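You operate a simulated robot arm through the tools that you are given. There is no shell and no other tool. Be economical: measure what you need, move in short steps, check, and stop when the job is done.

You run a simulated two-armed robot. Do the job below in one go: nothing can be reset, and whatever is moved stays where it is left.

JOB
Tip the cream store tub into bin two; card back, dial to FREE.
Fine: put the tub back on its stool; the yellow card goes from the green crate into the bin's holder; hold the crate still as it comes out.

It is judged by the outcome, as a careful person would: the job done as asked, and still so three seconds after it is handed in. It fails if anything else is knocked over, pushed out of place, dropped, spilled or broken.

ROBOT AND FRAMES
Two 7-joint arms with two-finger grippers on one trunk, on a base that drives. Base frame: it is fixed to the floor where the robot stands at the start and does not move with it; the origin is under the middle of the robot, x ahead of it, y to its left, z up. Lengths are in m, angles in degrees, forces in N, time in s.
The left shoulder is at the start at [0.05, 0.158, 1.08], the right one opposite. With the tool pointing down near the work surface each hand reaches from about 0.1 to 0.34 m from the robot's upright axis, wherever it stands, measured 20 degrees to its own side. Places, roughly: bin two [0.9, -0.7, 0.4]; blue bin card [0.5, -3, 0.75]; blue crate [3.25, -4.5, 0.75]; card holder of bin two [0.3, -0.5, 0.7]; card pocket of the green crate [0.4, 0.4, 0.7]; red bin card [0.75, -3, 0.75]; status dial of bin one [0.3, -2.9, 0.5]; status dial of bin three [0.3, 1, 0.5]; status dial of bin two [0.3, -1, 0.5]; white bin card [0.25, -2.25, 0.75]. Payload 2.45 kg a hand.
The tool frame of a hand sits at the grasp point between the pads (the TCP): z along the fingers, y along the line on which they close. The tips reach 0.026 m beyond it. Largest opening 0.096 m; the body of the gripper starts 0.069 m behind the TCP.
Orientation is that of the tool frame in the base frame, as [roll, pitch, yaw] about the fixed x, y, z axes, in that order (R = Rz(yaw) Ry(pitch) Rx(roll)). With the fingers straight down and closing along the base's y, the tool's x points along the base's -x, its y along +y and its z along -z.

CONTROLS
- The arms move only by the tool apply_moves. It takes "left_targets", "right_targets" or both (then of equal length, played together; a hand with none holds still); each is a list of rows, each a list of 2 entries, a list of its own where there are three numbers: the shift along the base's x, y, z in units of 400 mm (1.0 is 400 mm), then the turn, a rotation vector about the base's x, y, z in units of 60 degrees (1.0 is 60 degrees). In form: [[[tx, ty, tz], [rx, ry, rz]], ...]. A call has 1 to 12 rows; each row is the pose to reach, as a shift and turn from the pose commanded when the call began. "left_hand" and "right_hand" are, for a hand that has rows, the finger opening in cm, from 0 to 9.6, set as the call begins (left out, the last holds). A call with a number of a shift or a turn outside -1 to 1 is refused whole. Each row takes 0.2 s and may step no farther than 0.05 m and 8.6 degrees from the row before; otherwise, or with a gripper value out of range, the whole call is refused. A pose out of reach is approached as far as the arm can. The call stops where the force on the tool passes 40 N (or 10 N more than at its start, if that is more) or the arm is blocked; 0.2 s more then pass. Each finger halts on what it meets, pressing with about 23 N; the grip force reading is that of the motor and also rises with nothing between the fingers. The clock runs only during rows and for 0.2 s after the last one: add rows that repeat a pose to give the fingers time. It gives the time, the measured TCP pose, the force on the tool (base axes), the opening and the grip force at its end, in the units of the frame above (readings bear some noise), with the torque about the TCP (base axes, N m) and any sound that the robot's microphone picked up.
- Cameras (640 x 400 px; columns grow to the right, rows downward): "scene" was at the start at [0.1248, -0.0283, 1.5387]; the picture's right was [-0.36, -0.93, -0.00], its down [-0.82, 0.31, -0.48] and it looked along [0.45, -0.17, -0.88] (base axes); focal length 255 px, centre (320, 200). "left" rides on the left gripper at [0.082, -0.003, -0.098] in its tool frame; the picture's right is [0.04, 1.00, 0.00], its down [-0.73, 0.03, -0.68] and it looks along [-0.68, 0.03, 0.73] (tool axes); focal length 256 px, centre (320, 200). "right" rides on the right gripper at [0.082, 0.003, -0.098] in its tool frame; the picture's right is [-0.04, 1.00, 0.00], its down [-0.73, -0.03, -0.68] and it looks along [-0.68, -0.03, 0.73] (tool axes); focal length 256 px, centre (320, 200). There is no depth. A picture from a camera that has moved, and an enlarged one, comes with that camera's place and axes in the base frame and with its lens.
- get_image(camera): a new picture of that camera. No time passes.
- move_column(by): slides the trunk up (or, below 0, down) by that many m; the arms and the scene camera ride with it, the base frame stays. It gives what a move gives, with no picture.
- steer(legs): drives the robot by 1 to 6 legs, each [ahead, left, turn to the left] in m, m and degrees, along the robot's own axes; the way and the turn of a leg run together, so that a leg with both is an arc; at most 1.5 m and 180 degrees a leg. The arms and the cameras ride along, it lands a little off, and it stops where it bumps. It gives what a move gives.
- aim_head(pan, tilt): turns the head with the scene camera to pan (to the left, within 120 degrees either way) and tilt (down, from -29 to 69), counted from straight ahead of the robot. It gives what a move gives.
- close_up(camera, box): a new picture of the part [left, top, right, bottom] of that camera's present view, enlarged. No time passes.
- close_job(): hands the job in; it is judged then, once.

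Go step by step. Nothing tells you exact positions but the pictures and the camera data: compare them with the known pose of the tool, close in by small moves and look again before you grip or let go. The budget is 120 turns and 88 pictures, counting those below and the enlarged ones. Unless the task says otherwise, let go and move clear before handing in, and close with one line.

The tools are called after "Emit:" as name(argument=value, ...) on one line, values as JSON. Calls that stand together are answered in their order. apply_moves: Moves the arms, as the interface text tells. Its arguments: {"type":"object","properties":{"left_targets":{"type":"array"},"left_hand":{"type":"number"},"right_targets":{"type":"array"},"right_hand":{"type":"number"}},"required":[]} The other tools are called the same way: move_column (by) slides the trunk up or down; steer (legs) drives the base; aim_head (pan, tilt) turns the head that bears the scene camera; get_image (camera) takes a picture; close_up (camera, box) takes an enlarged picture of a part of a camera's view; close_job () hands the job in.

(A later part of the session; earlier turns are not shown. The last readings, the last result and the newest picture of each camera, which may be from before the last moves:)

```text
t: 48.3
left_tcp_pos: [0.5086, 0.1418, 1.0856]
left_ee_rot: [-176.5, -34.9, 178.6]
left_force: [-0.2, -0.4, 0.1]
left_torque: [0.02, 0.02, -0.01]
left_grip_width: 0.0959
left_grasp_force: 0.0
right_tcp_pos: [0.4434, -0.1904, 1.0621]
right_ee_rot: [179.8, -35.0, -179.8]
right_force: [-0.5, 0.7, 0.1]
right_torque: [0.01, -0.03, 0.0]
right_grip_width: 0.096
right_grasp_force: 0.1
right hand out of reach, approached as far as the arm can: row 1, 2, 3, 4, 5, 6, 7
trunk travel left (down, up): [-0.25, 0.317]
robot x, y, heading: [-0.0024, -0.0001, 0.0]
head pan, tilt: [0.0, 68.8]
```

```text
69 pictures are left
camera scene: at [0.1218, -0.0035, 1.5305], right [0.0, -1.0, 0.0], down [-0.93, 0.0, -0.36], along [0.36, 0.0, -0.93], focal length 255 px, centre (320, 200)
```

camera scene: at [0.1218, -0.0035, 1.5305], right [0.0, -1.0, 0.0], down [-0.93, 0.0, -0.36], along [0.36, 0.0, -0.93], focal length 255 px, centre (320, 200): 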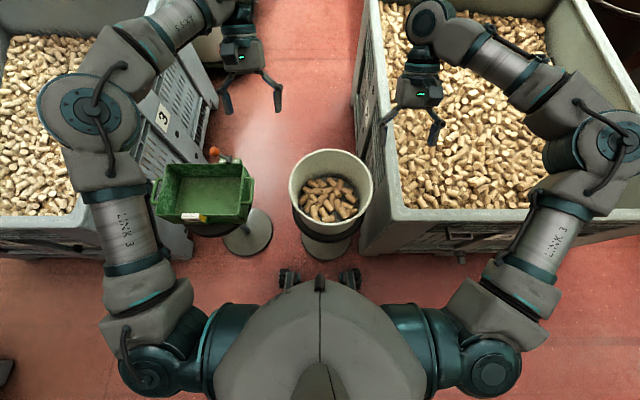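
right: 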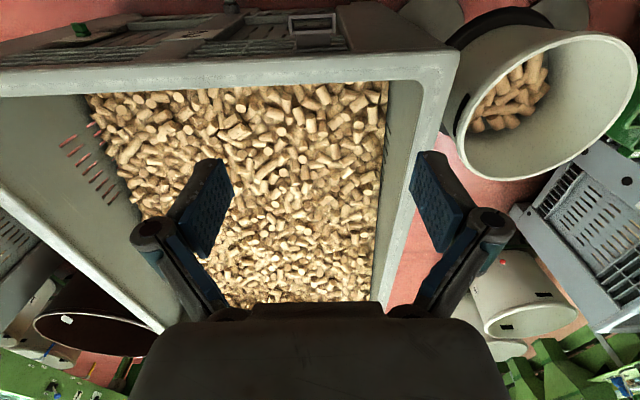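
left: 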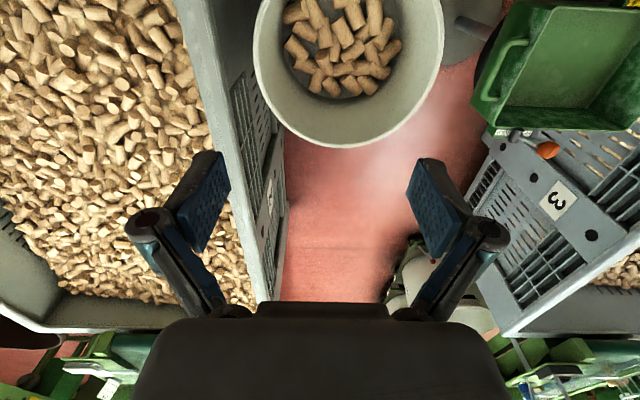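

The arms have different wrist ranges, but they need not share the same tool angle. I'll grip with the left at pitch -36° and the right at 0°, which gives about 116° of tilt. First I'll set those poses over the tub and centre the robot on it.

Emit:
apply_moves(left_targets=[[[-0.03, 0.005, 0], [0.02, 0.01, -0.01]], [[-0.06, 0.005, 0], [0.047, 0.018, -0.017]], [[-0.095, 0.005, 0], [0.047, 0.018, -0.017]], [[-0.095, 0.005, 0], [0.047, 0.018, -0.017]], [[-0.095, 0.005, 0], [0.047, 0.018, -0.017]]], right_targets=[[[0.015, 0.02, 0.01], [0, -0.117, 0]], [[0.03, 0.04, 0.02], [0, -0.233, 0]], [[0.045, 0.06, 0.035], [0, -0.35, 0]], [[0.06, 0.08, 0.045], [0, -0.467, 0]], [[0.067, 0.107, 0.055], [0, -0.583, 0]]])

Emit:
steer(legs=[[0, -0.042, 0]])

Emit:
get_image(camera="right")

Emit:
get_image(camera="left")

Emit:
get_image(camera="scene")

```text
t: 49.5
left_tcp_pos: [0.4693, 0.1456, 1.0846]
left_ee_rot: [179.9, -36.3, 179.6]
left_force: [-0.4, 0.1, -0.6]
left_torque: [0.06, 0.03, 0.0]
left_grip_width: 0.0959
left_grasp_force: 0.1
right_tcp_pos: [0.4688, -0.1448, 1.0813]
right_ee_rot: [-179.9, -0.2, -179.9]
right_force: [0.5, 0.2, 0.7]
right_torque: [0.02, -0.03, -0.01]
right_grip_width: 0.0958
right_grasp_force: 0.0
trunk travel left (down, up): [-0.25, 0.317]
robot x, y, heading: [-0.0043, -0.0011, -0.2]
head pan, tilt: [0.0, 68.8]
```

```text
t: 50.4
left_tcp_pos: [0.4712, 0.1215, 1.0808]
left_ee_rot: [-179.2, -36.3, 179.2]
left_force: [0.0, 0.9, 0.3]
left_torque: [-0.04, 0.03, 0.01]
left_grip_width: 0.096
left_grasp_force: 0.1
right_tcp_pos: [0.4671, -0.1704, 1.0819]
right_ee_rot: [-179.1, -0.1, -179.9]
right_force: [-0.2, 0.6, 0.2]
right_torque: [-0.1, -0.01, 0.01]
right_grip_width: 0.0959
right_grasp_force: 0.1
trunk travel left (down, up): [-0.25, 0.317]
robot x, y, heading: [-0.0016, -0.0386, 0.0]
head pan, tilt: [0.0, 68.8]
```

```text
68 pictures are left
camera right: at [0.3865, -0.1668, 1.1806], right [0.04, 1.0, -0.02], down [0.74, -0.02, 0.68], along [0.68, -0.04, -0.74], focal length 256 px, centre (320, 200)
```

right: 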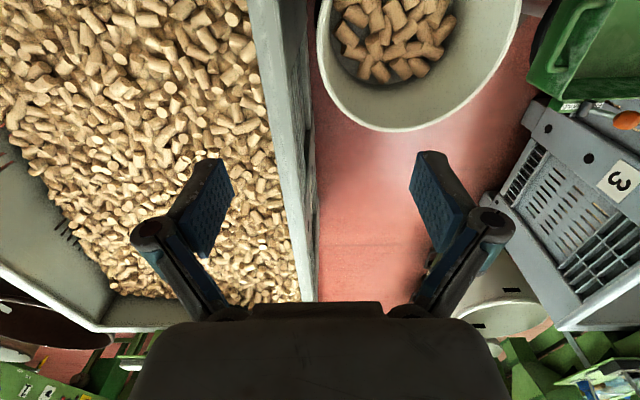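

```text
67 pictures are left
camera left: at [0.4645, 0.1186, 1.2085], right [-0.03, 1.0, 0.01], down [0.99, 0.03, 0.11], along [0.11, 0.01, -0.99], focal length 256 px, centre (320, 200)
```

left: 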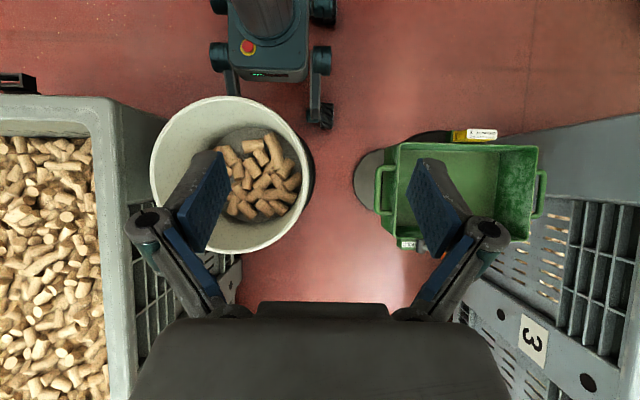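

```text
66 pictures are left
camera scene: at [0.1218, -0.041, 1.5304], right [0.0, -1.0, 0.0], down [-0.93, 0.0, -0.36], along [0.36, 0.0, -0.93], focal length 255 px, centre (320, 200)
```

scene: 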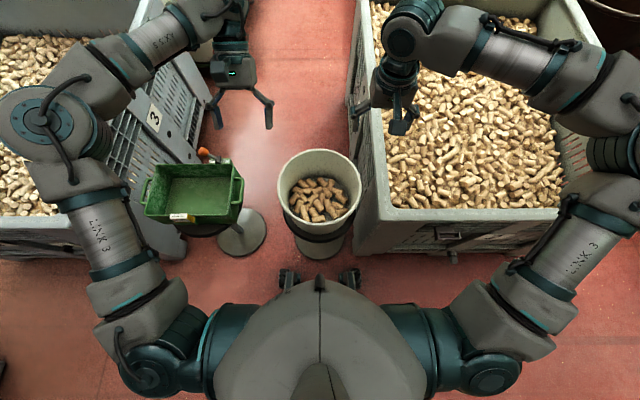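

The left camera gives a nearly straight-down view of the tub, with its centre near (0.47, -0.046) and rim at about 0.73. I'll lower the trunk with the hands over the rim and look again.

Emit:
move_column(by=-0.22)

Emit:
get_image(camera="scene")

Emit:
get_image(camera="left")

Emit:
get_image(camera="right")

```text
t: 52.7
left_tcp_pos: [0.465, 0.1074, 0.8664]
left_ee_rot: [-180.0, -35.9, 179.5]
left_force: [-0.3, -1.8, 0.0]
left_torque: [0.03, -0.02, -0.02]
left_grip_width: 0.0957
left_grasp_force: 0.0
right_tcp_pos: [0.4616, -0.1833, 0.8639]
right_ee_rot: [-179.8, 0.2, -180.0]
right_force: [0.8, -0.7, -0.1]
right_torque: [0.04, 0.04, 0.04]
right_grip_width: 0.0962
right_grasp_force: 0.1
trunk travel left (down, up): [-0.03, 0.537]
robot x, y, heading: [0.0044, -0.0447, -0.1]
head pan, tilt: [0.0, 68.8]
```

```text
65 pictures are left
camera scene: at [0.3586, -0.0668, 1.2639], right [0.0, -1.0, -0.02], down [-0.93, 0.01, -0.36], along [0.36, 0.02, -0.93], focal length 255 px, centre (320, 200)
```

scene: 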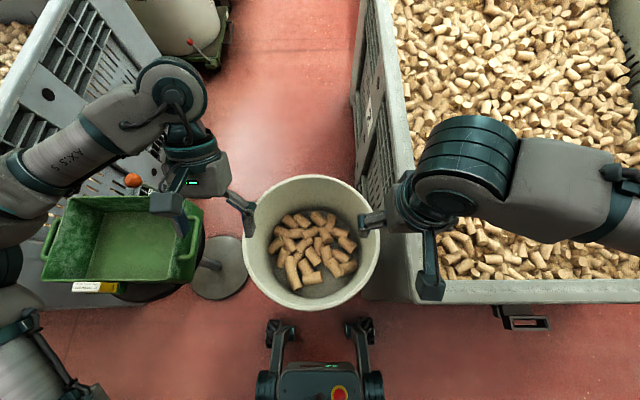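

```text
64 pictures are left
camera left: at [0.4583, 0.1034, 0.9937], right [-0.02, 1.0, 0.02], down [0.99, 0.02, 0.12], along [0.12, 0.03, -0.99], focal length 256 px, centre (320, 200)
```

left: 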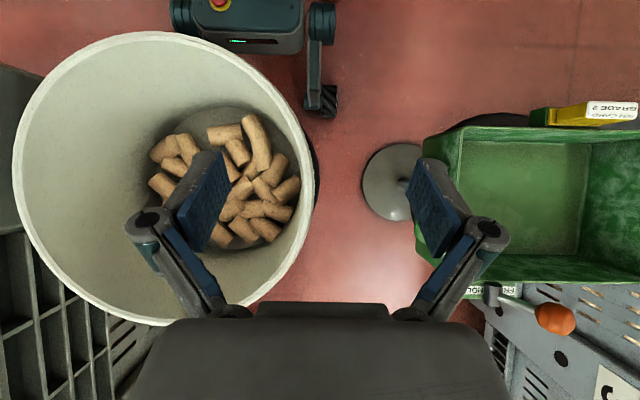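

```text
63 pictures are left
camera right: at [0.3802, -0.1815, 0.9619], right [0.04, 1.0, 0.0], down [0.73, -0.03, 0.68], along [0.68, -0.03, -0.73], focal length 256 px, centre (320, 200)
```

right: 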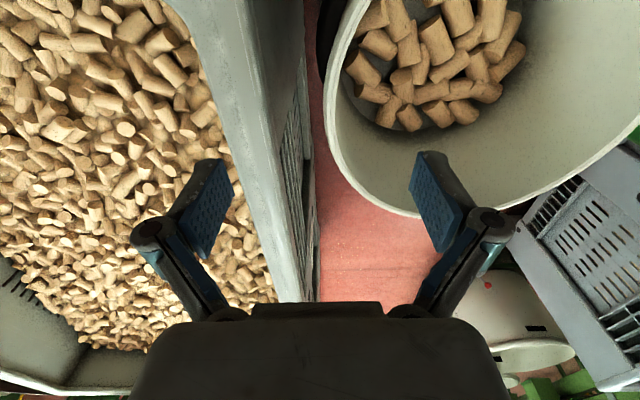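

The tub rim is at z≈0.745, spanning y≈-0.18 to +0.104 with its centre at x≈0.468. I'll narrow the fingers to 5 cm, go part way down over the walls and check.

Emit:
apply_moves(left_targets=[[[0.005, -0.01, 0], [0, 0, 0]], [[0.005, -0.01, -0.04], [0, 0, 0]], [[0.005, -0.01, -0.08], [0, 0, 0]], [[0.005, -0.01, -0.13], [0, 0, 0]], [[0.005, -0.01, -0.18], [0, 0, 0]], [[0.005, -0.01, -0.18], [0, 0, 0]]], right_targets=[[[0.015, 0.01, 0], [0, 0, 0]], [[0.015, 0.01, -0.04], [0, 0, 0]], [[0.015, 0.01, -0.08], [0, 0, 0]], [[0.015, 0.01, -0.13], [0, 0, 0]], [[0.015, 0.01, -0.18], [0, 0, 0]], [[0.015, 0.01, -0.18], [0, 0, 0]]], left_hand=5, right_hand=5)

Emit:
get_image(camera="scene")

Emit:
get_image(camera="left")

Emit:
get_image(camera="right")

```text
t: 54.1
left_tcp_pos: [0.4672, 0.1032, 0.7962]
left_ee_rot: [-180.0, -35.9, 179.5]
left_force: [-0.2, -0.9, 0.3]
left_torque: [0.05, -0.03, -0.05]
left_grip_width: 0.05
left_grasp_force: 0.1
right_tcp_pos: [0.4708, -0.1803, 0.7907]
right_ee_rot: [-179.9, 0.0, 180.0]
right_force: [-0.2, -0.8, -0.1]
right_torque: [0.05, 0.02, 0.01]
right_grip_width: 0.0497
right_grasp_force: 0.1
trunk travel left (down, up): [-0.03, 0.537]
robot x, y, heading: [0.0017, -0.0443, -0.1]
head pan, tilt: [0.0, 68.8]
```

```text
62 pictures are left
camera scene: at [0.3591, -0.0557, 1.2639], right [0.0, -1.0, -0.01], down [-0.93, 0.01, -0.36], along [0.36, 0.01, -0.93], focal length 255 px, centre (320, 200)
```

scene: 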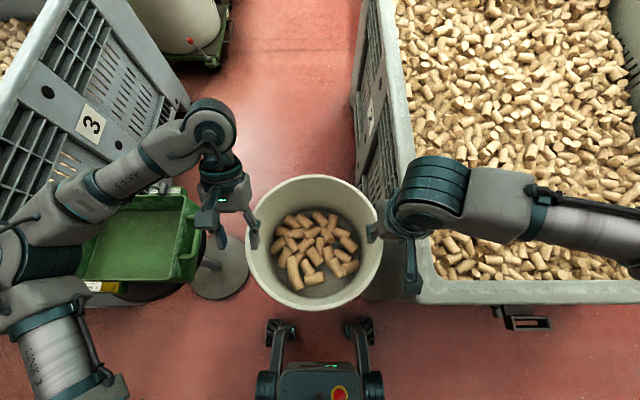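

```text
61 pictures are left
camera left: at [0.4609, 0.0995, 0.9213], right [-0.02, 1.0, 0.02], down [0.99, 0.02, 0.12], along [0.12, 0.03, -0.99], focal length 256 px, centre (320, 200)
```

left: 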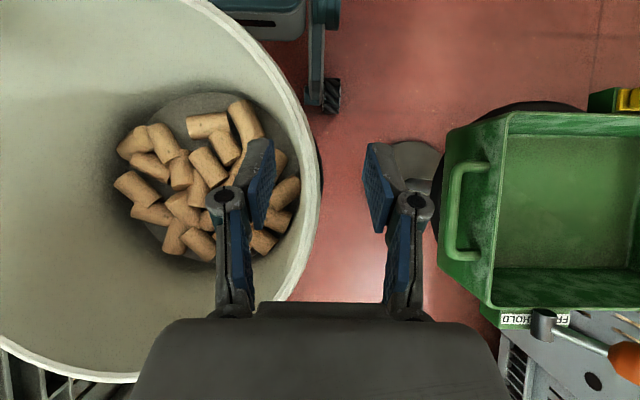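

```text
60 pictures are left
camera right: at [0.3885, -0.1778, 0.889], right [0.04, 1.0, 0.0], down [0.73, -0.03, 0.68], along [0.68, -0.03, -0.73], focal length 256 px, centre (320, 200)
```

right: 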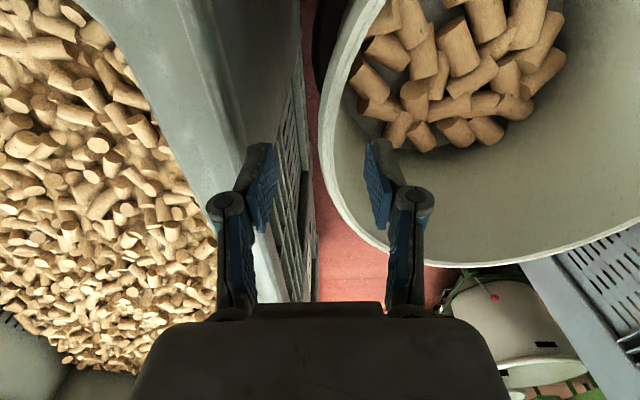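

Both walls sit between the fingers and the right hand clears the bin edge. I'll go down so the TCPs are about 1.5 cm below the rim.

Emit:
apply_moves(left_targets=[[[0, 0, -0.05], [0, 0, 0]], [[0, 0, -0.1], [0, 0, 0]], [[0, 0, -0.165], [0, 0, 0]], [[0, 0, -0.165], [0, 0, 0]]], right_targets=[[[0, 0, -0.05], [0, 0, 0]], [[0, 0, -0.1], [0, 0, 0]], [[0, 0, -0.15], [0, 0, 0]], [[0, 0, -0.15], [0, 0, 0]]])

Emit:
get_image(camera="right")

Emit:
get_image(camera="left")

```text
t: 54.6
left_tcp_pos: [0.4635, 0.1331, 0.7701]
left_ee_rot: [-177.4, -35.5, 178.1]
left_force: [-2.4, 3.9, 7.4]
left_torque: [-0.17, 0.1, -0.04]
left_grip_width: 0.0498
left_grasp_force: 0.1
right_tcp_pos: [0.4643, -0.15, 0.7666]
right_ee_rot: [-178.2, 0.4, -179.7]
right_force: [0.1, 0.5, -1.0]
right_torque: [-0.02, 0.01, 0.0]
right_grip_width: 0.05
right_grasp_force: 0.1
trunk travel left (down, up): [-0.03, 0.537]
robot x, y, heading: [-0.0011, -0.0374, -0.1]
head pan, tilt: [0.0, 68.8]
stopped in row 2 (left hand): the force on the tool passed its limit at 48 N (the readings are from after the stop); the commanded pose is now the measured one
```

```text
59 pictures are left
camera right: at [0.3827, -0.1452, 0.8648], right [0.03, 1.0, -0.03], down [0.73, 0.0, 0.69], along [0.68, -0.05, -0.73], focal length 256 px, centre (320, 200)
```

right: 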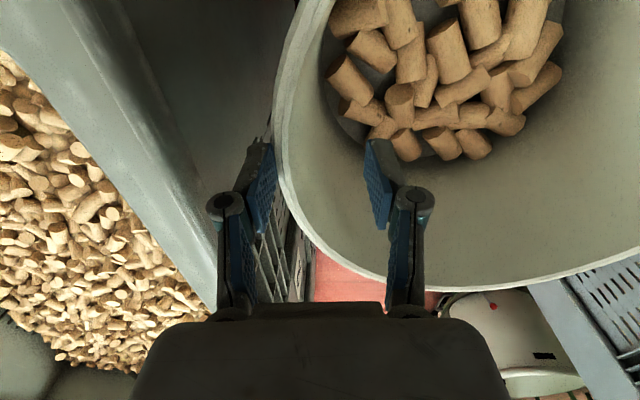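

```text
58 pictures are left
camera left: at [0.4555, 0.1342, 0.8968], right [-0.03, 1.0, -0.01], down [0.99, 0.03, 0.12], along [0.12, -0.01, -0.99], focal length 256 px, centre (320, 200)
```

left: 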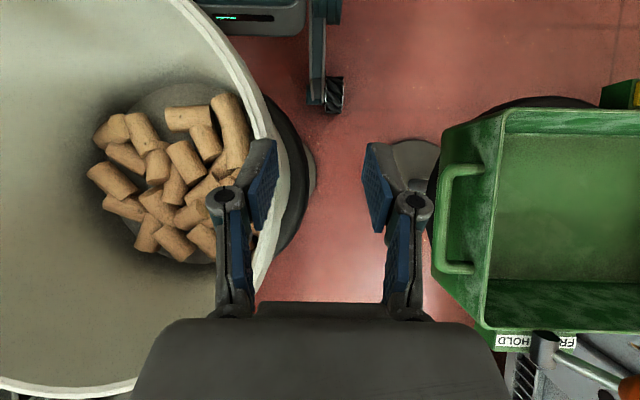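

The left hand touched something and the body swayed. I'll hold still a moment to let it settle and re-measure.

Emit:
apply_moves(left_targets=[[[0, 0, 0], [0, 0, 0]], [[0, 0, 0], [0, 0, 0]], [[0, 0, 0], [0, 0, 0]]], right_targets=[[[0, 0, 0], [0, 0, 0]], [[0, 0, 0], [0, 0, 0]], [[0, 0, 0], [0, 0, 0]]])

Emit:
get_image(camera="scene")

```text
t: 55.4
left_tcp_pos: [0.4637, 0.1308, 0.7701]
left_ee_rot: [-177.7, -35.5, 178.3]
left_force: [0.3, 0.1, 1.1]
left_torque: [-0.04, -0.02, 0.03]
left_grip_width: 0.0519
left_grasp_force: 1.1
right_tcp_pos: [0.4649, -0.1529, 0.7661]
right_ee_rot: [-178.3, 0.3, -179.7]
right_force: [-0.5, 1.0, 1.0]
right_torque: [-0.02, -0.01, 0.01]
right_grip_width: 0.0498
right_grasp_force: 0.1
trunk travel left (down, up): [-0.03, 0.537]
robot x, y, heading: [0.0016, -0.0346, 0.1]
head pan, tilt: [0.0, 68.8]
```

```text
57 pictures are left
camera scene: at [0.3596, -0.0285, 1.2639], right [0.0, -1.0, 0.01], down [-0.93, 0.0, -0.36], along [0.36, 0.0, -0.93], focal length 255 px, centre (320, 200)
```

scene: 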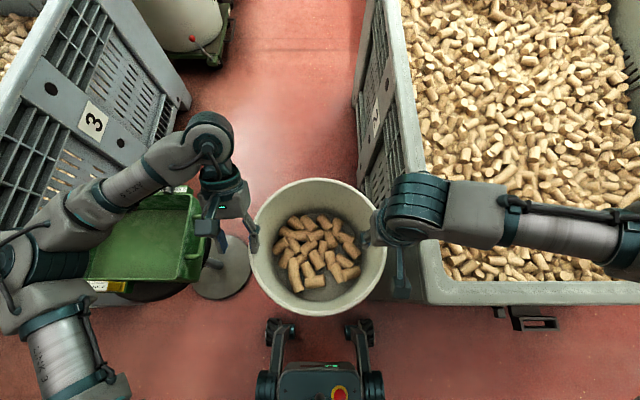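

The body has rolled slightly to the left, possibly because the right elbow is pressing on the bin rim. I'll look to the right.

Emit:
aim_head(pan=-75, tilt=45)

Emit:
get_image(camera="scene")

Emit:
aim_head(pan=75, tilt=45)

Emit:
get_image(camera="scene")

```text
t: 56.9
left_tcp_pos: [0.4639, 0.1279, 0.7708]
left_ee_rot: [-177.9, -35.6, 178.5]
left_force: [-0.8, 0.2, 0.0]
left_torque: [0.0, -0.03, 0.04]
left_grip_width: 0.0502
left_grasp_force: 0.0
right_tcp_pos: [0.4656, -0.1556, 0.7653]
right_ee_rot: [-178.7, 0.3, -179.8]
right_force: [0.7, -0.1, -0.9]
right_torque: [-0.03, -0.02, -0.01]
right_grip_width: 0.0503
right_grasp_force: 0.0
trunk travel left (down, up): [-0.03, 0.537]
robot x, y, heading: [0.002, -0.036, -0.0]
head pan, tilt: [-75.0, 45.0]
```

```text
56 pictures are left
camera scene: at [0.3258, -0.1127, 1.2926], right [-0.97, -0.26, 0.01], down [-0.19, 0.68, -0.71], along [0.18, -0.68, -0.71], focal length 255 px, centre (320, 200)
```

scene: 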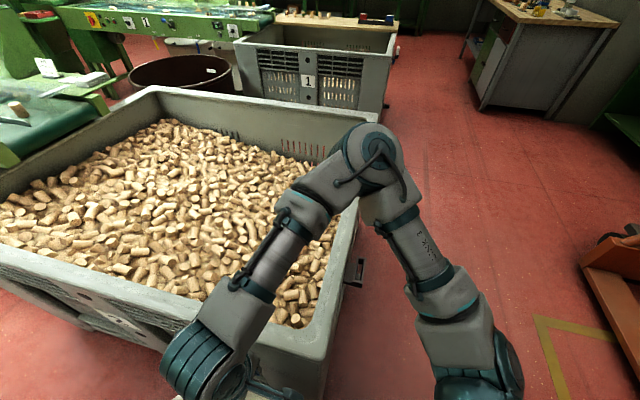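

```text
t: 59.2
left_tcp_pos: [0.4648, 0.1267, 0.7695]
left_ee_rot: [-178.0, -35.6, 178.4]
left_force: [-0.2, 0.4, -0.8]
left_torque: [0.02, -0.05, -0.02]
left_grip_width: 0.0502
left_grasp_force: 0.0
right_tcp_pos: [0.4656, -0.1567, 0.7651]
right_ee_rot: [-178.6, 0.3, -179.7]
right_force: [-0.7, -0.2, -0.2]
right_torque: [0.0, 0.02, -0.01]
right_grip_width: 0.0499
right_grasp_force: 0.0
trunk travel left (down, up): [-0.03, 0.537]
robot x, y, heading: [0.0019, -0.0329, 0.0]
head pan, tilt: [75.0, 45.0]
```

```text
55 pictures are left
camera scene: at [0.3258, 0.043, 1.2926], right [0.97, -0.26, -0.01], down [-0.19, -0.68, -0.71], along [0.18, 0.68, -0.71], focal length 255 px, centre (320, 200)
```

scene: 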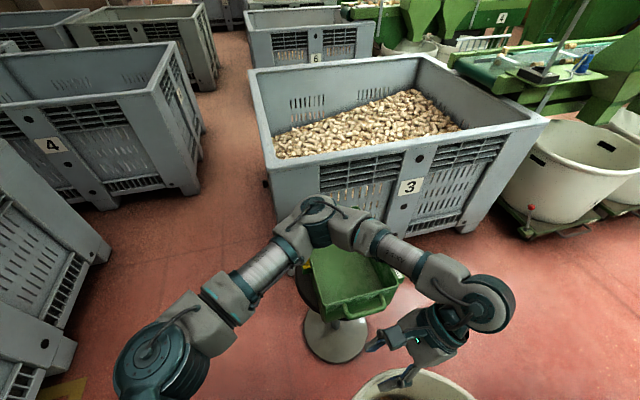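

No elbow contact is evident, so the left fingertip probably caught the rim. I'll raise both hands a little, let things settle, square the tools and measure again.

Emit:
apply_moves(left_targets=[[[0, 0, 0.06], [0, 0, 0]], [[0, 0, 0.12], [0.015, 0, 0]], [[0, -0.02, 0.12], [0.03, 0, -0.01]], [[0, -0.04, 0.12], [0.03, 0, -0.01]], [[0, -0.06, 0.12], [0.03, 0, -0.01]], [[0, -0.06, 0.12], [0.03, 0, -0.01]]], right_targets=[[[0, 0, 0.06], [0, 0, 0]], [[0, 0, 0.12], [0.01, 0, 0]], [[0, -0.02, 0.12], [0.023, 0, 0]], [[0, -0.04, 0.12], [0.023, 0, 0]], [[0, -0.06, 0.12], [0.023, 0, 0]], [[0, -0.06, 0.12], [0.023, 0, 0]]])

Emit:
aim_head(pan=0, tilt=65)

Emit:
get_image(camera="scene")

Emit:
get_image(camera="left")

Emit:
get_image(camera="right")

```text
t: 60.6
left_tcp_pos: [0.4643, 0.1014, 0.8183]
left_ee_rot: [179.8, -35.6, 179.2]
left_force: [-0.9, 0.7, 0.3]
left_torque: [-0.01, 0.0, 0.05]
left_grip_width: 0.05
left_grasp_force: 0.0
right_tcp_pos: [0.4657, -0.1814, 0.814]
right_ee_rot: [179.9, 0.4, -179.8]
right_force: [-0.4, 0.5, -0.1]
right_torque: [0.03, 0.0, 0.01]
right_grip_width: 0.0502
right_grasp_force: 0.1
trunk travel left (down, up): [-0.03, 0.537]
robot x, y, heading: [-0.0001, -0.0343, 0.3]
head pan, tilt: [75.0, 45.0]
```

```text
t: 62.1
left_tcp_pos: [0.4644, 0.1008, 0.8179]
left_ee_rot: [179.8, -35.6, 179.2]
left_force: [-0.3, -0.1, 0.4]
left_torque: [-0.01, 0.0, 0.02]
left_grip_width: 0.05
left_grasp_force: 0.0
right_tcp_pos: [0.4656, -0.1814, 0.8135]
right_ee_rot: [179.9, 0.4, -179.9]
right_force: [0.6, -0.4, 0.0]
right_torque: [0.02, -0.01, 0.01]
right_grip_width: 0.0501
right_grasp_force: 0.1
trunk travel left (down, up): [-0.03, 0.537]
robot x, y, heading: [-0.0005, -0.0314, -0.1]
head pan, tilt: [0.0, 65.0]
```

```text
54 pictures are left
camera scene: at [0.3651, -0.0361, 1.2673], right [0.0, -1.0, 0.0], down [-0.91, 0.0, -0.42], along [0.42, 0.0, -0.91], focal length 255 px, centre (320, 200)
```

scene: 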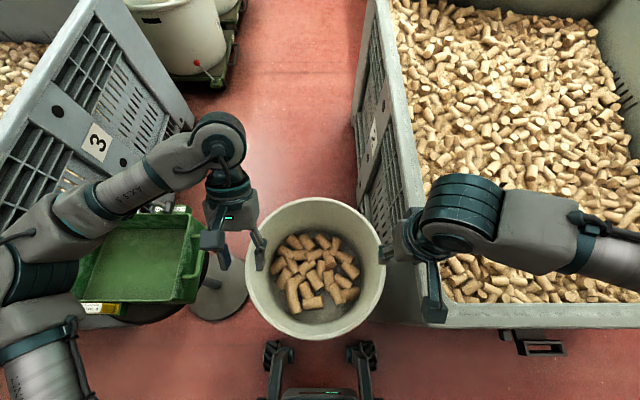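

```text
53 pictures are left
camera left: at [0.4564, 0.0971, 0.9446], right [-0.02, 1.0, 0.03], down [0.99, 0.01, 0.12], along [0.12, 0.03, -0.99], focal length 256 px, centre (320, 200)
```

left: 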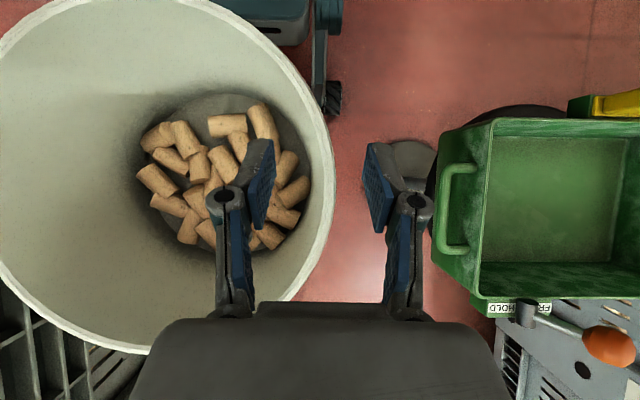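

```text
52 pictures are left
camera right: at [0.3833, -0.1797, 0.9116], right [0.04, 1.0, 0.0], down [0.73, -0.03, 0.68], along [0.68, -0.02, -0.73], focal length 256 px, centre (320, 200)
```

right: 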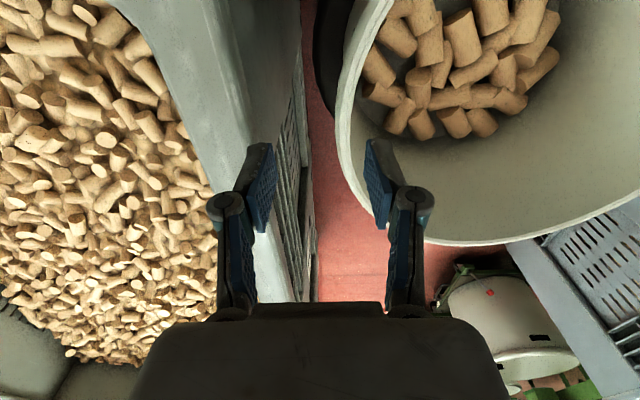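

The tub was nudged about 1 cm toward +y, and the gap to the bin edge is tight for the right hand. I'll zoom in to measure the gap.

Emit:
close_up(camera="right", box=[180, 0, 440, 320])

Emit:
close_up(camera="scene", box=[340, 150, 500, 350])

```text
1.25 times, centred on (310, 160) of right
camera zoom: at [0.3833, -0.1797, 0.9116], right [0.04, 1.0, 0.0], down [0.73, -0.03, 0.68], along [0.68, -0.02, -0.73], focal length 320 px, centre (332, 250)
```

zoom: 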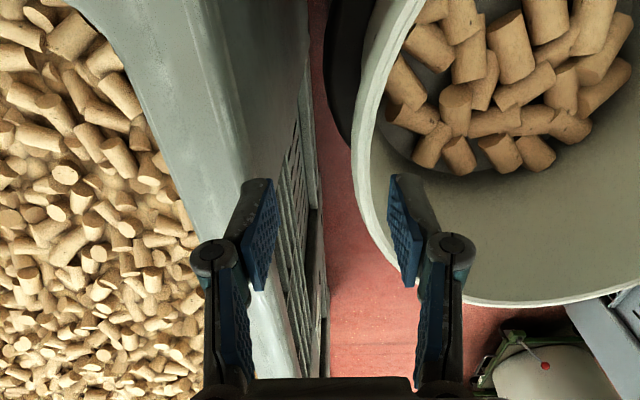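

```text
2.00 times, centred on (420, 250) of scene
camera zoom: at [0.3651, -0.0361, 1.2673], right [0.0, -1.0, 0.0], down [-0.91, 0.0, -0.42], along [0.42, 0.0, -0.91], focal length 511 px, centre (120, 100)
```

zoom: 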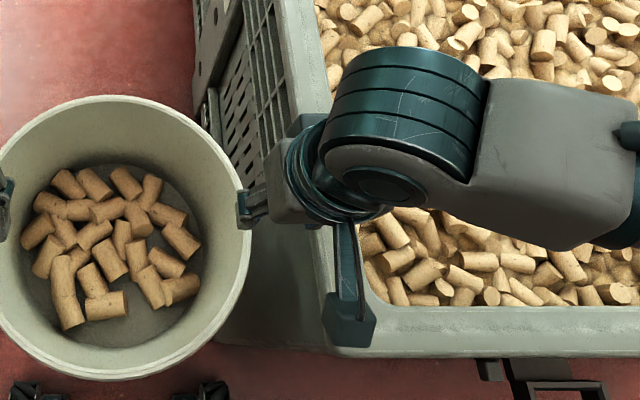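

The gap from tub to bin is about 5 cm. I'll use narrower openings, align to the new tub position (left y=0.112, right y=-0.168) and descend slowly.

Emit:
apply_moves(left_targets=[[[0.005, 0.03, 0], [0, 0, 0]], [[0.005, 0.03, 0], [0, 0, 0]], [[0.005, 0.03, -0.03], [0, 0, 0]], [[0.005, 0.03, -0.06], [0, 0, 0]], [[0.005, 0.03, -0.09], [0, 0, 0]], [[0.005, 0.03, -0.12], [0, 0, 0]], [[0.005, 0.03, -0.15], [0, 0, 0]], [[0.005, 0.03, -0.18], [0, 0, 0]], [[0.005, 0.03, -0.21], [0, 0, 0]], [[0.005, 0.03, -0.21], [0, 0, 0]]], right_targets=[[[0.005, 0.034, 0], [0, 0, 0]], [[0.005, 0.034, 0], [0, 0, 0]], [[0.005, 0.034, -0.03], [0, 0, 0]], [[0.005, 0.034, -0.06], [0, 0, 0]], [[0.005, 0.034, -0.09], [0, 0, 0]], [[0.005, 0.034, -0.12], [0, 0, 0]], [[0.005, 0.034, -0.14], [0, 0, 0]], [[0.005, 0.034, -0.17], [0, 0, 0]], [[0.005, 0.034, -0.2], [0, 0, 0]], [[0.005, 0.034, -0.2], [0, 0, 0]]], left_hand=4, right_hand=3)

Emit:
get_image(camera="right")

Emit:
get_image(camera="left")

```text
t: 64.3
left_tcp_pos: [0.4667, 0.1141, 0.7342]
left_ee_rot: [179.8, -35.6, 179.2]
left_force: [-0.7, -0.1, 0.2]
left_torque: [-0.05, -0.01, 0.02]
left_grip_width: 0.0402
left_grasp_force: 0.1
right_tcp_pos: [0.4687, -0.1685, 0.7337]
right_ee_rot: [179.9, 0.4, -179.9]
right_force: [-0.1, 0.2, 0.2]
right_torque: [-0.03, 0.03, 0.01]
right_grip_width: 0.03
right_grasp_force: 0.0
trunk travel left (down, up): [-0.03, 0.537]
robot x, y, heading: [-0.0001, -0.0362, 0.1]
head pan, tilt: [0.0, 65.0]
```

```text
49 pictures are left
camera right: at [0.3856, -0.1657, 0.8317], right [0.04, 1.0, 0.0], down [0.73, -0.03, 0.68], along [0.68, -0.02, -0.73], focal length 256 px, centre (320, 200)
```

right: 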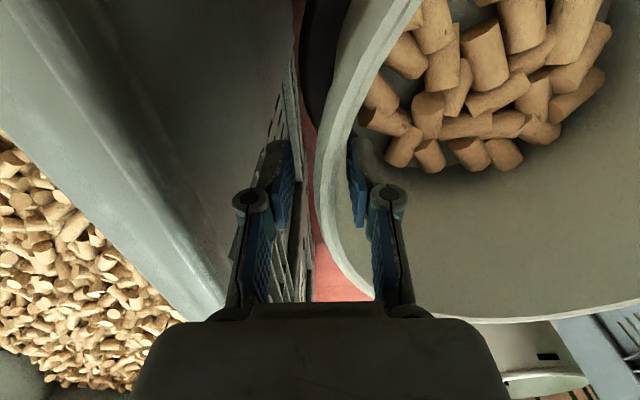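

```text
48 pictures are left
camera left: at [0.4587, 0.1094, 0.8616], right [-0.02, 1.0, 0.03], down [0.99, 0.01, 0.13], along [0.12, 0.03, -0.99], focal length 256 px, centre (320, 200)
```

left: 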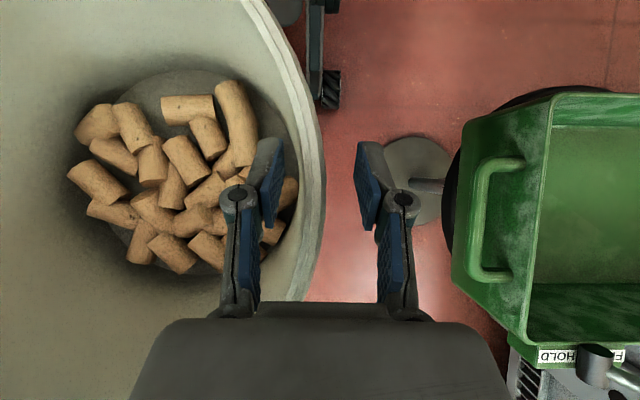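

Both walls lie between the fingers without contact. I'll close both grippers now.

Emit:
apply_moves(left_targets=[[[0, 0, 0], [0, 0, 0]], [[0, 0, 0], [0, 0, 0]], [[0, 0, 0], [0, 0, 0]], [[0, 0, 0], [0, 0, 0]]], right_targets=[[[0, 0, 0], [0, 0, 0]], [[0, 0, 0], [0, 0, 0]], [[0, 0, 0], [0, 0, 0]], [[0, 0, 0], [0, 0, 0]]], left_hand=0, right_hand=0)

Emit:
get_image(camera="scene")

```text
t: 64.7
left_tcp_pos: [0.4631, 0.1058, 0.7374]
left_ee_rot: [-178.8, -34.9, 178.8]
left_force: [6.4, -40.7, -0.5]
left_torque: [-0.4, -0.7, 1.11]
left_grip_width: 0.0132
left_grasp_force: 23.2
right_tcp_pos: [0.4627, -0.1585, 0.739]
right_ee_rot: [178.5, 0.9, -179.3]
right_force: [-6.0, 40.8, -0.7]
right_torque: [0.95, 0.69, 0.65]
right_grip_width: 0.0094
right_grasp_force: 22.9
trunk travel left (down, up): [-0.03, 0.537]
robot x, y, heading: [0.0007, -0.0322, -0.3]
head pan, tilt: [0.0, 65.0]
stopped in row 2 (right hand): the force on the tool passed its limit at 46 N (the readings are from after the stop); the commanded pose is now the measured one
```

```text
47 pictures are left
camera scene: at [0.365, -0.0359, 1.2673], right [0.0, -1.0, 0.0], down [-0.91, 0.0, -0.42], along [0.42, 0.0, -0.91], focal length 255 px, centre (320, 200)
```

scene: 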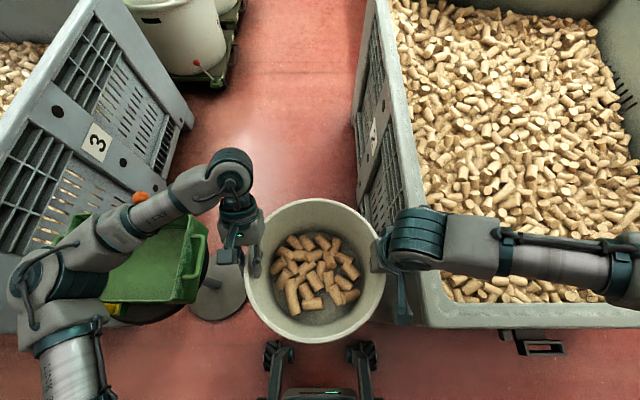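

The walls are slightly inward of where I set the hands, leaving a squeeze. I'll hold and check that the forces relax.

Emit:
apply_moves(left_targets=[[[0, 0, 0], [0, 0, 0]], [[0, -0.005, 0], [0, 0, 0]], [[0, -0.01, 0], [0, 0, 0]], [[0, -0.01, 0], [0, 0, 0]]], right_targets=[[[0, 0, 0], [0, 0, 0]], [[0, 0.005, 0], [0, 0, 0]], [[0, 0.01, 0], [0, 0, 0]], [[0, 0.01, 0], [0, 0, 0]]])

```text
t: 65.7
left_tcp_pos: [0.4619, 0.1062, 0.7387]
left_ee_rot: [-179.5, -35.1, 179.0]
left_force: [4.4, -11.7, -3.4]
left_torque: [-0.67, 0.44, 0.95]
left_grip_width: 0.0136
left_grasp_force: 23.2
right_tcp_pos: [0.4635, -0.1588, 0.7378]
right_ee_rot: [179.2, 0.9, -179.7]
right_force: [-5.1, 11.8, -1.7]
right_torque: [0.94, -0.42, 0.47]
right_grip_width: 0.0102
right_grasp_force: 23.0
trunk travel left (down, up): [-0.03, 0.537]
robot x, y, heading: [-0.0005, -0.0348, -0.0]
head pan, tilt: [0.0, 65.0]
```

The forces are much smaller. I'll relieve a little more and lift 4 cm.

Emit:
apply_moves(left_targets=[[[0.002, -0.003, 0], [0, 0, 0]], [[0.002, -0.003, 0.02], [0, 0, 0]], [[0.002, -0.003, 0.05], [0, 0, 0]], [[0.002, -0.003, 0.08], [0, 0, 0]], [[0.002, -0.003, 0.12], [0, 0, 0]], [[0.002, -0.003, 0.12], [0, 0, 0]]], right_targets=[[[-0.002, 0.003, 0], [0, 0, 0]], [[-0.002, 0.003, 0.02], [0, 0, 0]], [[-0.002, 0.003, 0.05], [0, 0, 0]], [[-0.002, 0.003, 0.08], [0, 0, 0]], [[-0.002, 0.003, 0.12], [0, 0, 0]], [[-0.002, 0.003, 0.12], [0, 0, 0]]])

Emit:
get_image(camera="scene")

```text
t: 67.1
left_tcp_pos: [0.4651, 0.1056, 0.7851]
left_ee_rot: [-179.7, -35.2, 179.0]
left_force: [4.5, 38.2, -4.4]
left_torque: [-0.32, 0.03, 0.67]
left_grip_width: 0.0143
left_grasp_force: 22.8
right_tcp_pos: [0.4628, -0.1579, 0.7864]
right_ee_rot: [179.5, 0.7, -179.6]
right_force: [-4.3, -39.9, -1.3]
right_torque: [0.58, 0.0, 0.35]
right_grip_width: 0.0101
right_grasp_force: 23.1
trunk travel left (down, up): [-0.03, 0.537]
robot x, y, heading: [-0.0012, -0.0393, 0.0]
head pan, tilt: [0.0, 65.0]
```

```text
46 pictures are left
camera scene: at [0.3665, -0.036, 1.2667], right [0.0, -1.0, 0.0], down [-0.91, 0.0, -0.42], along [0.42, 0.0, -0.91], focal length 255 px, centre (320, 200)
```

scene: 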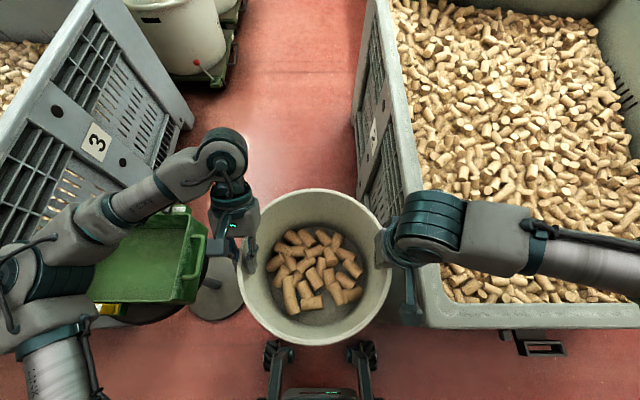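

The tub is off the stool and light, about 0.6 kg. I'll ease the squeeze slightly, then raise the trunk so the tub bottom clears the bin rim.

Emit:
apply_moves(left_targets=[[[0, 0.0017, 0], [0, 0, 0]], [[0, 0.0017, 0], [0, 0, 0]], [[0, 0.0017, 0], [0, 0, 0]]], right_targets=[[[0, -0.0017, 0], [0, 0, 0]], [[0, -0.0017, 0], [0, 0, 0]], [[0, -0.0017, 0], [0, 0, 0]]])

Emit:
move_column(by=0.31)

Emit:
get_image(camera="scene")

```text
t: 67.9
left_tcp_pos: [0.464, 0.1062, 0.7863]
left_ee_rot: [-179.5, -35.1, 178.9]
left_force: [3.8, 30.1, -3.6]
left_torque: [-0.28, -0.13, 0.72]
left_grip_width: 0.0141
left_grasp_force: 23.4
right_tcp_pos: [0.4614, -0.158, 0.7849]
right_ee_rot: [179.2, 0.7, -179.5]
right_force: [-3.3, -30.1, -1.7]
right_torque: [0.59, 0.14, 0.31]
right_grip_width: 0.0097
right_grasp_force: 23.2
trunk travel left (down, up): [-0.03, 0.537]
robot x, y, heading: [-0.0003, -0.0365, -0.1]
head pan, tilt: [0.0, 65.0]
```

```text
t: 71.0
left_tcp_pos: [0.4656, 0.1062, 1.0955]
left_ee_rot: [-179.5, -35.1, 178.9]
left_force: [4.5, 34.8, -3.5]
left_torque: [-0.34, 0.12, 0.68]
left_grip_width: 0.0138
left_grasp_force: 22.8
right_tcp_pos: [0.4648, -0.1579, 1.0951]
right_ee_rot: [179.4, 0.5, -179.5]
right_force: [-3.6, -34.6, -1.6]
right_torque: [0.64, -0.1, 0.37]
right_grip_width: 0.0099
right_grasp_force: 23.3
trunk travel left (down, up): [-0.34, 0.227]
robot x, y, heading: [0.0, -0.0365, -0.4]
head pan, tilt: [0.0, 65.0]
```

```text
45 pictures are left
camera scene: at [0.0778, -0.0361, 1.6255], right [0.0, -1.0, 0.0], down [-0.91, 0.0, -0.42], along [0.42, 0.0, -0.91], focal length 255 px, centre (320, 200)
```

scene: 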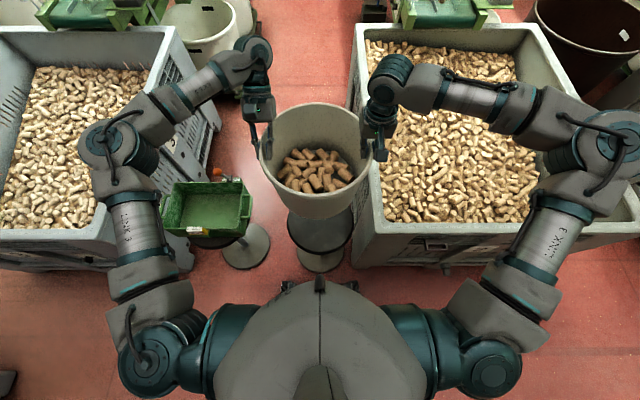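

The tub is held high and level. I'll drive sideways to the right so the tub comes over bin two, in two moves.

Emit:
steer(legs=[[-0.03, -0.28, 0]])

Emit:
steer(legs=[[0, -0.28, 0]])

Emit:
get_image(camera="scene")

```text
t: 73.0
left_tcp_pos: [0.4352, -0.1582, 1.0947]
left_ee_rot: [-178.8, -35.0, 178.6]
left_force: [4.4, 33.0, -4.0]
left_torque: [-0.36, 0.1, 0.73]
left_grip_width: 0.0137
left_grasp_force: 22.5
right_tcp_pos: [0.4323, -0.4223, 1.0961]
right_ee_rot: [179.9, 0.7, -179.6]
right_force: [-4.4, -30.8, -2.5]
right_torque: [0.62, -0.06, 0.3]
right_grip_width: 0.0098
right_grasp_force: 22.7
trunk travel left (down, up): [-0.34, 0.227]
robot x, y, heading: [-0.0291, -0.3098, 0.0]
head pan, tilt: [0.0, 65.0]
```

```text
t: 74.9
left_tcp_pos: [0.4305, -0.4102, 1.0927]
left_ee_rot: [-177.7, -35.0, 178.2]
left_force: [4.7, 5.6, -4.5]
left_torque: [-0.54, 0.46, 0.83]
left_grip_width: 0.0134
left_grasp_force: 23.3
right_tcp_pos: [0.4269, -0.6757, 1.1005]
right_ee_rot: [-178.9, 1.0, -179.2]
right_force: [-5.2, -1.4, -4.0]
right_torque: [0.67, -0.46, 0.38]
right_grip_width: 0.0098
right_grasp_force: 22.7
trunk travel left (down, up): [-0.34, 0.227]
robot x, y, heading: [-0.0314, -0.5778, -0.4]
head pan, tilt: [0.0, 65.0]
```

```text
44 pictures are left
camera scene: at [0.0463, -0.5577, 1.6255], right [0.0, -1.0, 0.01], down [-0.91, 0.0, -0.42], along [0.42, -0.01, -0.91], focal length 255 px, centre (320, 200)
```

scene: 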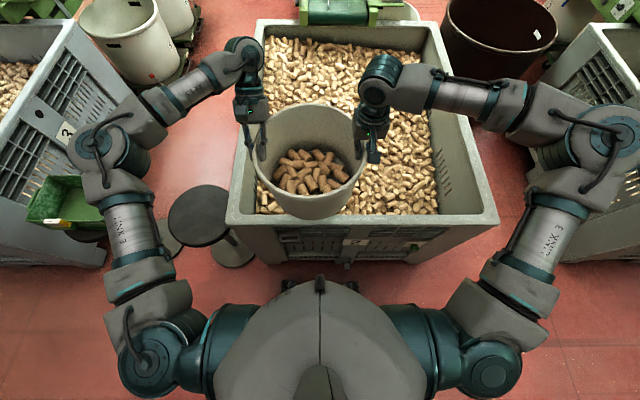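

The bin spans y≈-0.24 to -1.2, with its front edge at x≈0.355. I'll drive forward 5 cm, then extend the hands so the tub's pivot is at about x=0.55.

Emit:
steer(legs=[[0.05, 0, 0]])

Emit:
apply_moves(left_targets=[[[0, 0, 0], [0, 0, 0]], [[0.03, 0, 0], [0, 0, 0]], [[0.06, 0, 0], [0, 0, 0]], [[0.09, 0, 0], [0, 0, 0]], [[0.12, 0, 0], [0, 0, 0]], [[0.15, 0, 0], [0, 0, 0]], [[0.15, 0, 0], [0, 0, 0]]], right_targets=[[[0, 0, 0], [0, 0, 0]], [[0.03, 0, 0], [0, 0, 0]], [[0.06, 0, 0], [0, 0, 0]], [[0.09, 0, 0], [0, 0, 0]], [[0.12, 0, 0], [0, 0, 0]], [[0.15, 0, 0], [0, 0, 0]], [[0.15, 0, 0], [0, 0, 0]]])

```text
t: 75.8
left_tcp_pos: [0.4692, -0.4029, 1.0993]
left_ee_rot: [-177.5, -34.5, 178.1]
left_force: [5.5, -11.3, -3.6]
left_torque: [-0.68, 0.27, 0.98]
left_grip_width: 0.0134
left_grasp_force: 22.9
right_tcp_pos: [0.4669, -0.6684, 1.1052]
right_ee_rot: [-179.0, 1.6, -179.2]
right_force: [-6.2, 12.8, -2.9]
right_torque: [0.88, -0.19, 0.52]
right_grip_width: 0.0097
right_grasp_force: 23.4
trunk travel left (down, up): [-0.34, 0.227]
robot x, y, heading: [0.0234, -0.5792, 0.0]
head pan, tilt: [0.0, 65.0]
```

```text
t: 76.7
left_tcp_pos: [0.498, -0.4033, 1.0984]
left_ee_rot: [-176.8, -34.5, 177.5]
left_force: [3.5, -2.3, -5.1]
left_torque: [-0.49, -0.07, 0.98]
left_grip_width: 0.0105
left_grasp_force: 22.9
right_tcp_pos: [0.4796, -0.6684, 1.1074]
right_ee_rot: [-179.8, 1.5, -178.5]
right_force: [-3.2, 2.8, -1.3]
right_torque: [0.79, 0.11, -0.1]
right_grip_width: 0.0079
right_grasp_force: 22.9
right hand out of reach, approached as far as the arm can: row 2, 3, 4
trunk travel left (down, up): [-0.34, 0.227]
robot x, y, heading: [0.0189, -0.5711, -0.4]
head pan, tilt: [0.0, 65.0]
stopped in row 4 (left hand): the force on the tool passed its limit at 45 N (the readings are from after the stop); the commanded pose is now the measured one
```

The right arm is at its reach limit at this angle, and the reach grows as it tilts. I'll tilt in place about the line joining the two hands, the first 40° now.

Emit:
apply_moves(left_targets=[[[0, 0, 0], [0, 0, 0]], [[0, 0, 0], [0, 0, 0]], [[0, 0, 0], [-0.006, -0.083, 0.003]], [[0, 0, 0], [-0.012, -0.166, 0.006]], [[0, 0, 0], [-0.017, -0.25, 0.008]], [[0, 0, 0], [-0.023, -0.333, 0.011]], [[0, 0, 0], [-0.029, -0.416, 0.014]], [[0, 0, 0], [-0.035, -0.5, 0.017]], [[0, 0, 0], [-0.041, -0.583, 0.02]], [[0, 0, 0], [-0.046, -0.666, 0.023]]], right_targets=[[[0, 0, 0], [0, 0, 0]], [[0, 0, 0], [0, 0, 0]], [[0, 0, 0], [-0.006, -0.083, 0.003]], [[0, 0, 0], [-0.012, -0.166, 0.006]], [[0, 0, 0], [-0.017, -0.25, 0.008]], [[0, 0, 0], [-0.023, -0.333, 0.011]], [[0, 0, 0], [-0.029, -0.416, 0.014]], [[0, 0, 0], [-0.035, -0.5, 0.017]], [[0, 0, 0], [-0.041, -0.583, 0.02]], [[0, 0, 0], [-0.046, -0.666, 0.023]]])

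Emit:
get_image(camera="scene")

```text
t: 78.9
left_tcp_pos: [0.4953, -0.4225, 1.1016]
left_ee_rot: [-176.1, 5.8, 178.6]
left_force: [4.4, -3.6, -0.7]
left_torque: [-0.95, 0.65, 0.28]
left_grip_width: 0.0107
left_grasp_force: 22.9
right_tcp_pos: [0.4776, -0.6864, 1.1084]
right_ee_rot: [-175.3, 41.6, -175.5]
right_force: [-3.8, 2.2, -4.5]
right_torque: [0.44, -0.12, 0.85]
right_grip_width: 0.0077
right_grasp_force: 22.8
trunk travel left (down, up): [-0.34, 0.227]
robot x, y, heading: [0.0183, -0.5766, -0.3]
head pan, tilt: [0.0, 65.0]
```

```text
43 pictures are left
camera scene: at [0.0938, -0.5775, 1.6257], right [0.0, -1.0, 0.0], down [-0.91, 0.0, -0.42], along [0.42, 0.0, -0.91], focal length 255 px, centre (320, 200)
```

scene: 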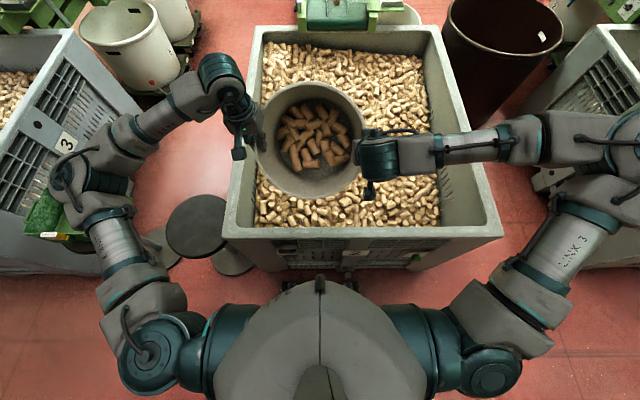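

The tilt goes smoothly with low forces. I'll continue to about 72° while moving forward 6.5 cm.

Emit:
apply_moves(left_targets=[[[0.02, 0, 0], [-0.005, -0.067, 0.002]], [[0.04, 0, 0], [-0.01, -0.133, 0.004]], [[0.06, 0, 0], [-0.014, -0.2, 0.006]], [[0.08, 0, 0], [-0.019, -0.266, 0.008]], [[0.1, 0, 0], [-0.024, -0.333, 0.01]], [[0.12, 0, 0], [-0.028, -0.4, 0.012]], [[0.14, 0, 0], [-0.033, -0.466, 0.013]], [[0.16, 0, 0], [-0.037, -0.533, 0.015]]], right_targets=[[[0.02, 0, 0], [-0.005, -0.067, 0.002]], [[0.04, 0, 0], [-0.01, -0.133, 0.004]], [[0.06, 0, 0], [-0.014, -0.2, 0.006]], [[0.08, 0, 0], [-0.019, -0.266, 0.008]], [[0.1, 0, 0], [-0.024, -0.333, 0.01]], [[0.12, 0, 0], [-0.028, -0.4, 0.012]], [[0.14, 0, 0], [-0.033, -0.466, 0.013]], [[0.16, 0, 0], [-0.037, -0.533, 0.015]]])

Emit:
get_image(camera="scene")

```text
t: 80.7
left_tcp_pos: [0.5602, -0.4171, 1.1007]
left_ee_rot: [-173.8, 37.6, -179.7]
left_force: [3.3, -6.3, 0.3]
left_torque: [-0.98, 0.45, -0.16]
left_grip_width: 0.0106
left_grasp_force: 22.9
right_tcp_pos: [0.5441, -0.6836, 1.1062]
right_ee_rot: [-158.9, 72.5, -160.3]
right_force: [-2.3, 5.8, -6.6]
right_torque: [-0.05, 0.37, 0.94]
right_grip_width: 0.0074
right_grasp_force: 22.7
trunk travel left (down, up): [-0.34, 0.227]
robot x, y, heading: [0.0171, -0.5767, -0.0]
head pan, tilt: [0.0, 65.0]
```

```text
42 pictures are left
camera scene: at [0.0953, -0.5744, 1.6256], right [0.0, -1.0, 0.0], down [-0.91, 0.0, -0.42], along [0.42, 0.0, -0.91], focal length 255 px, centre (320, 200)
```

scene: 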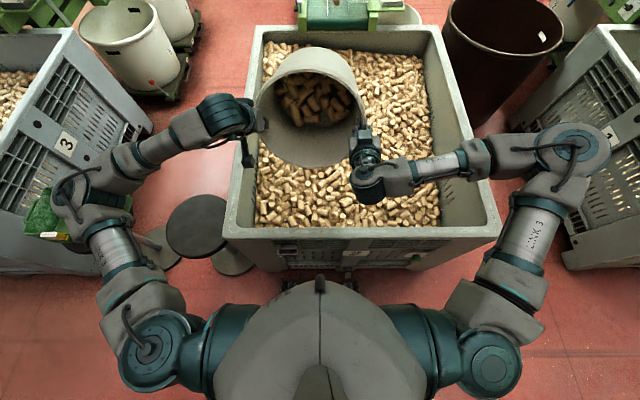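

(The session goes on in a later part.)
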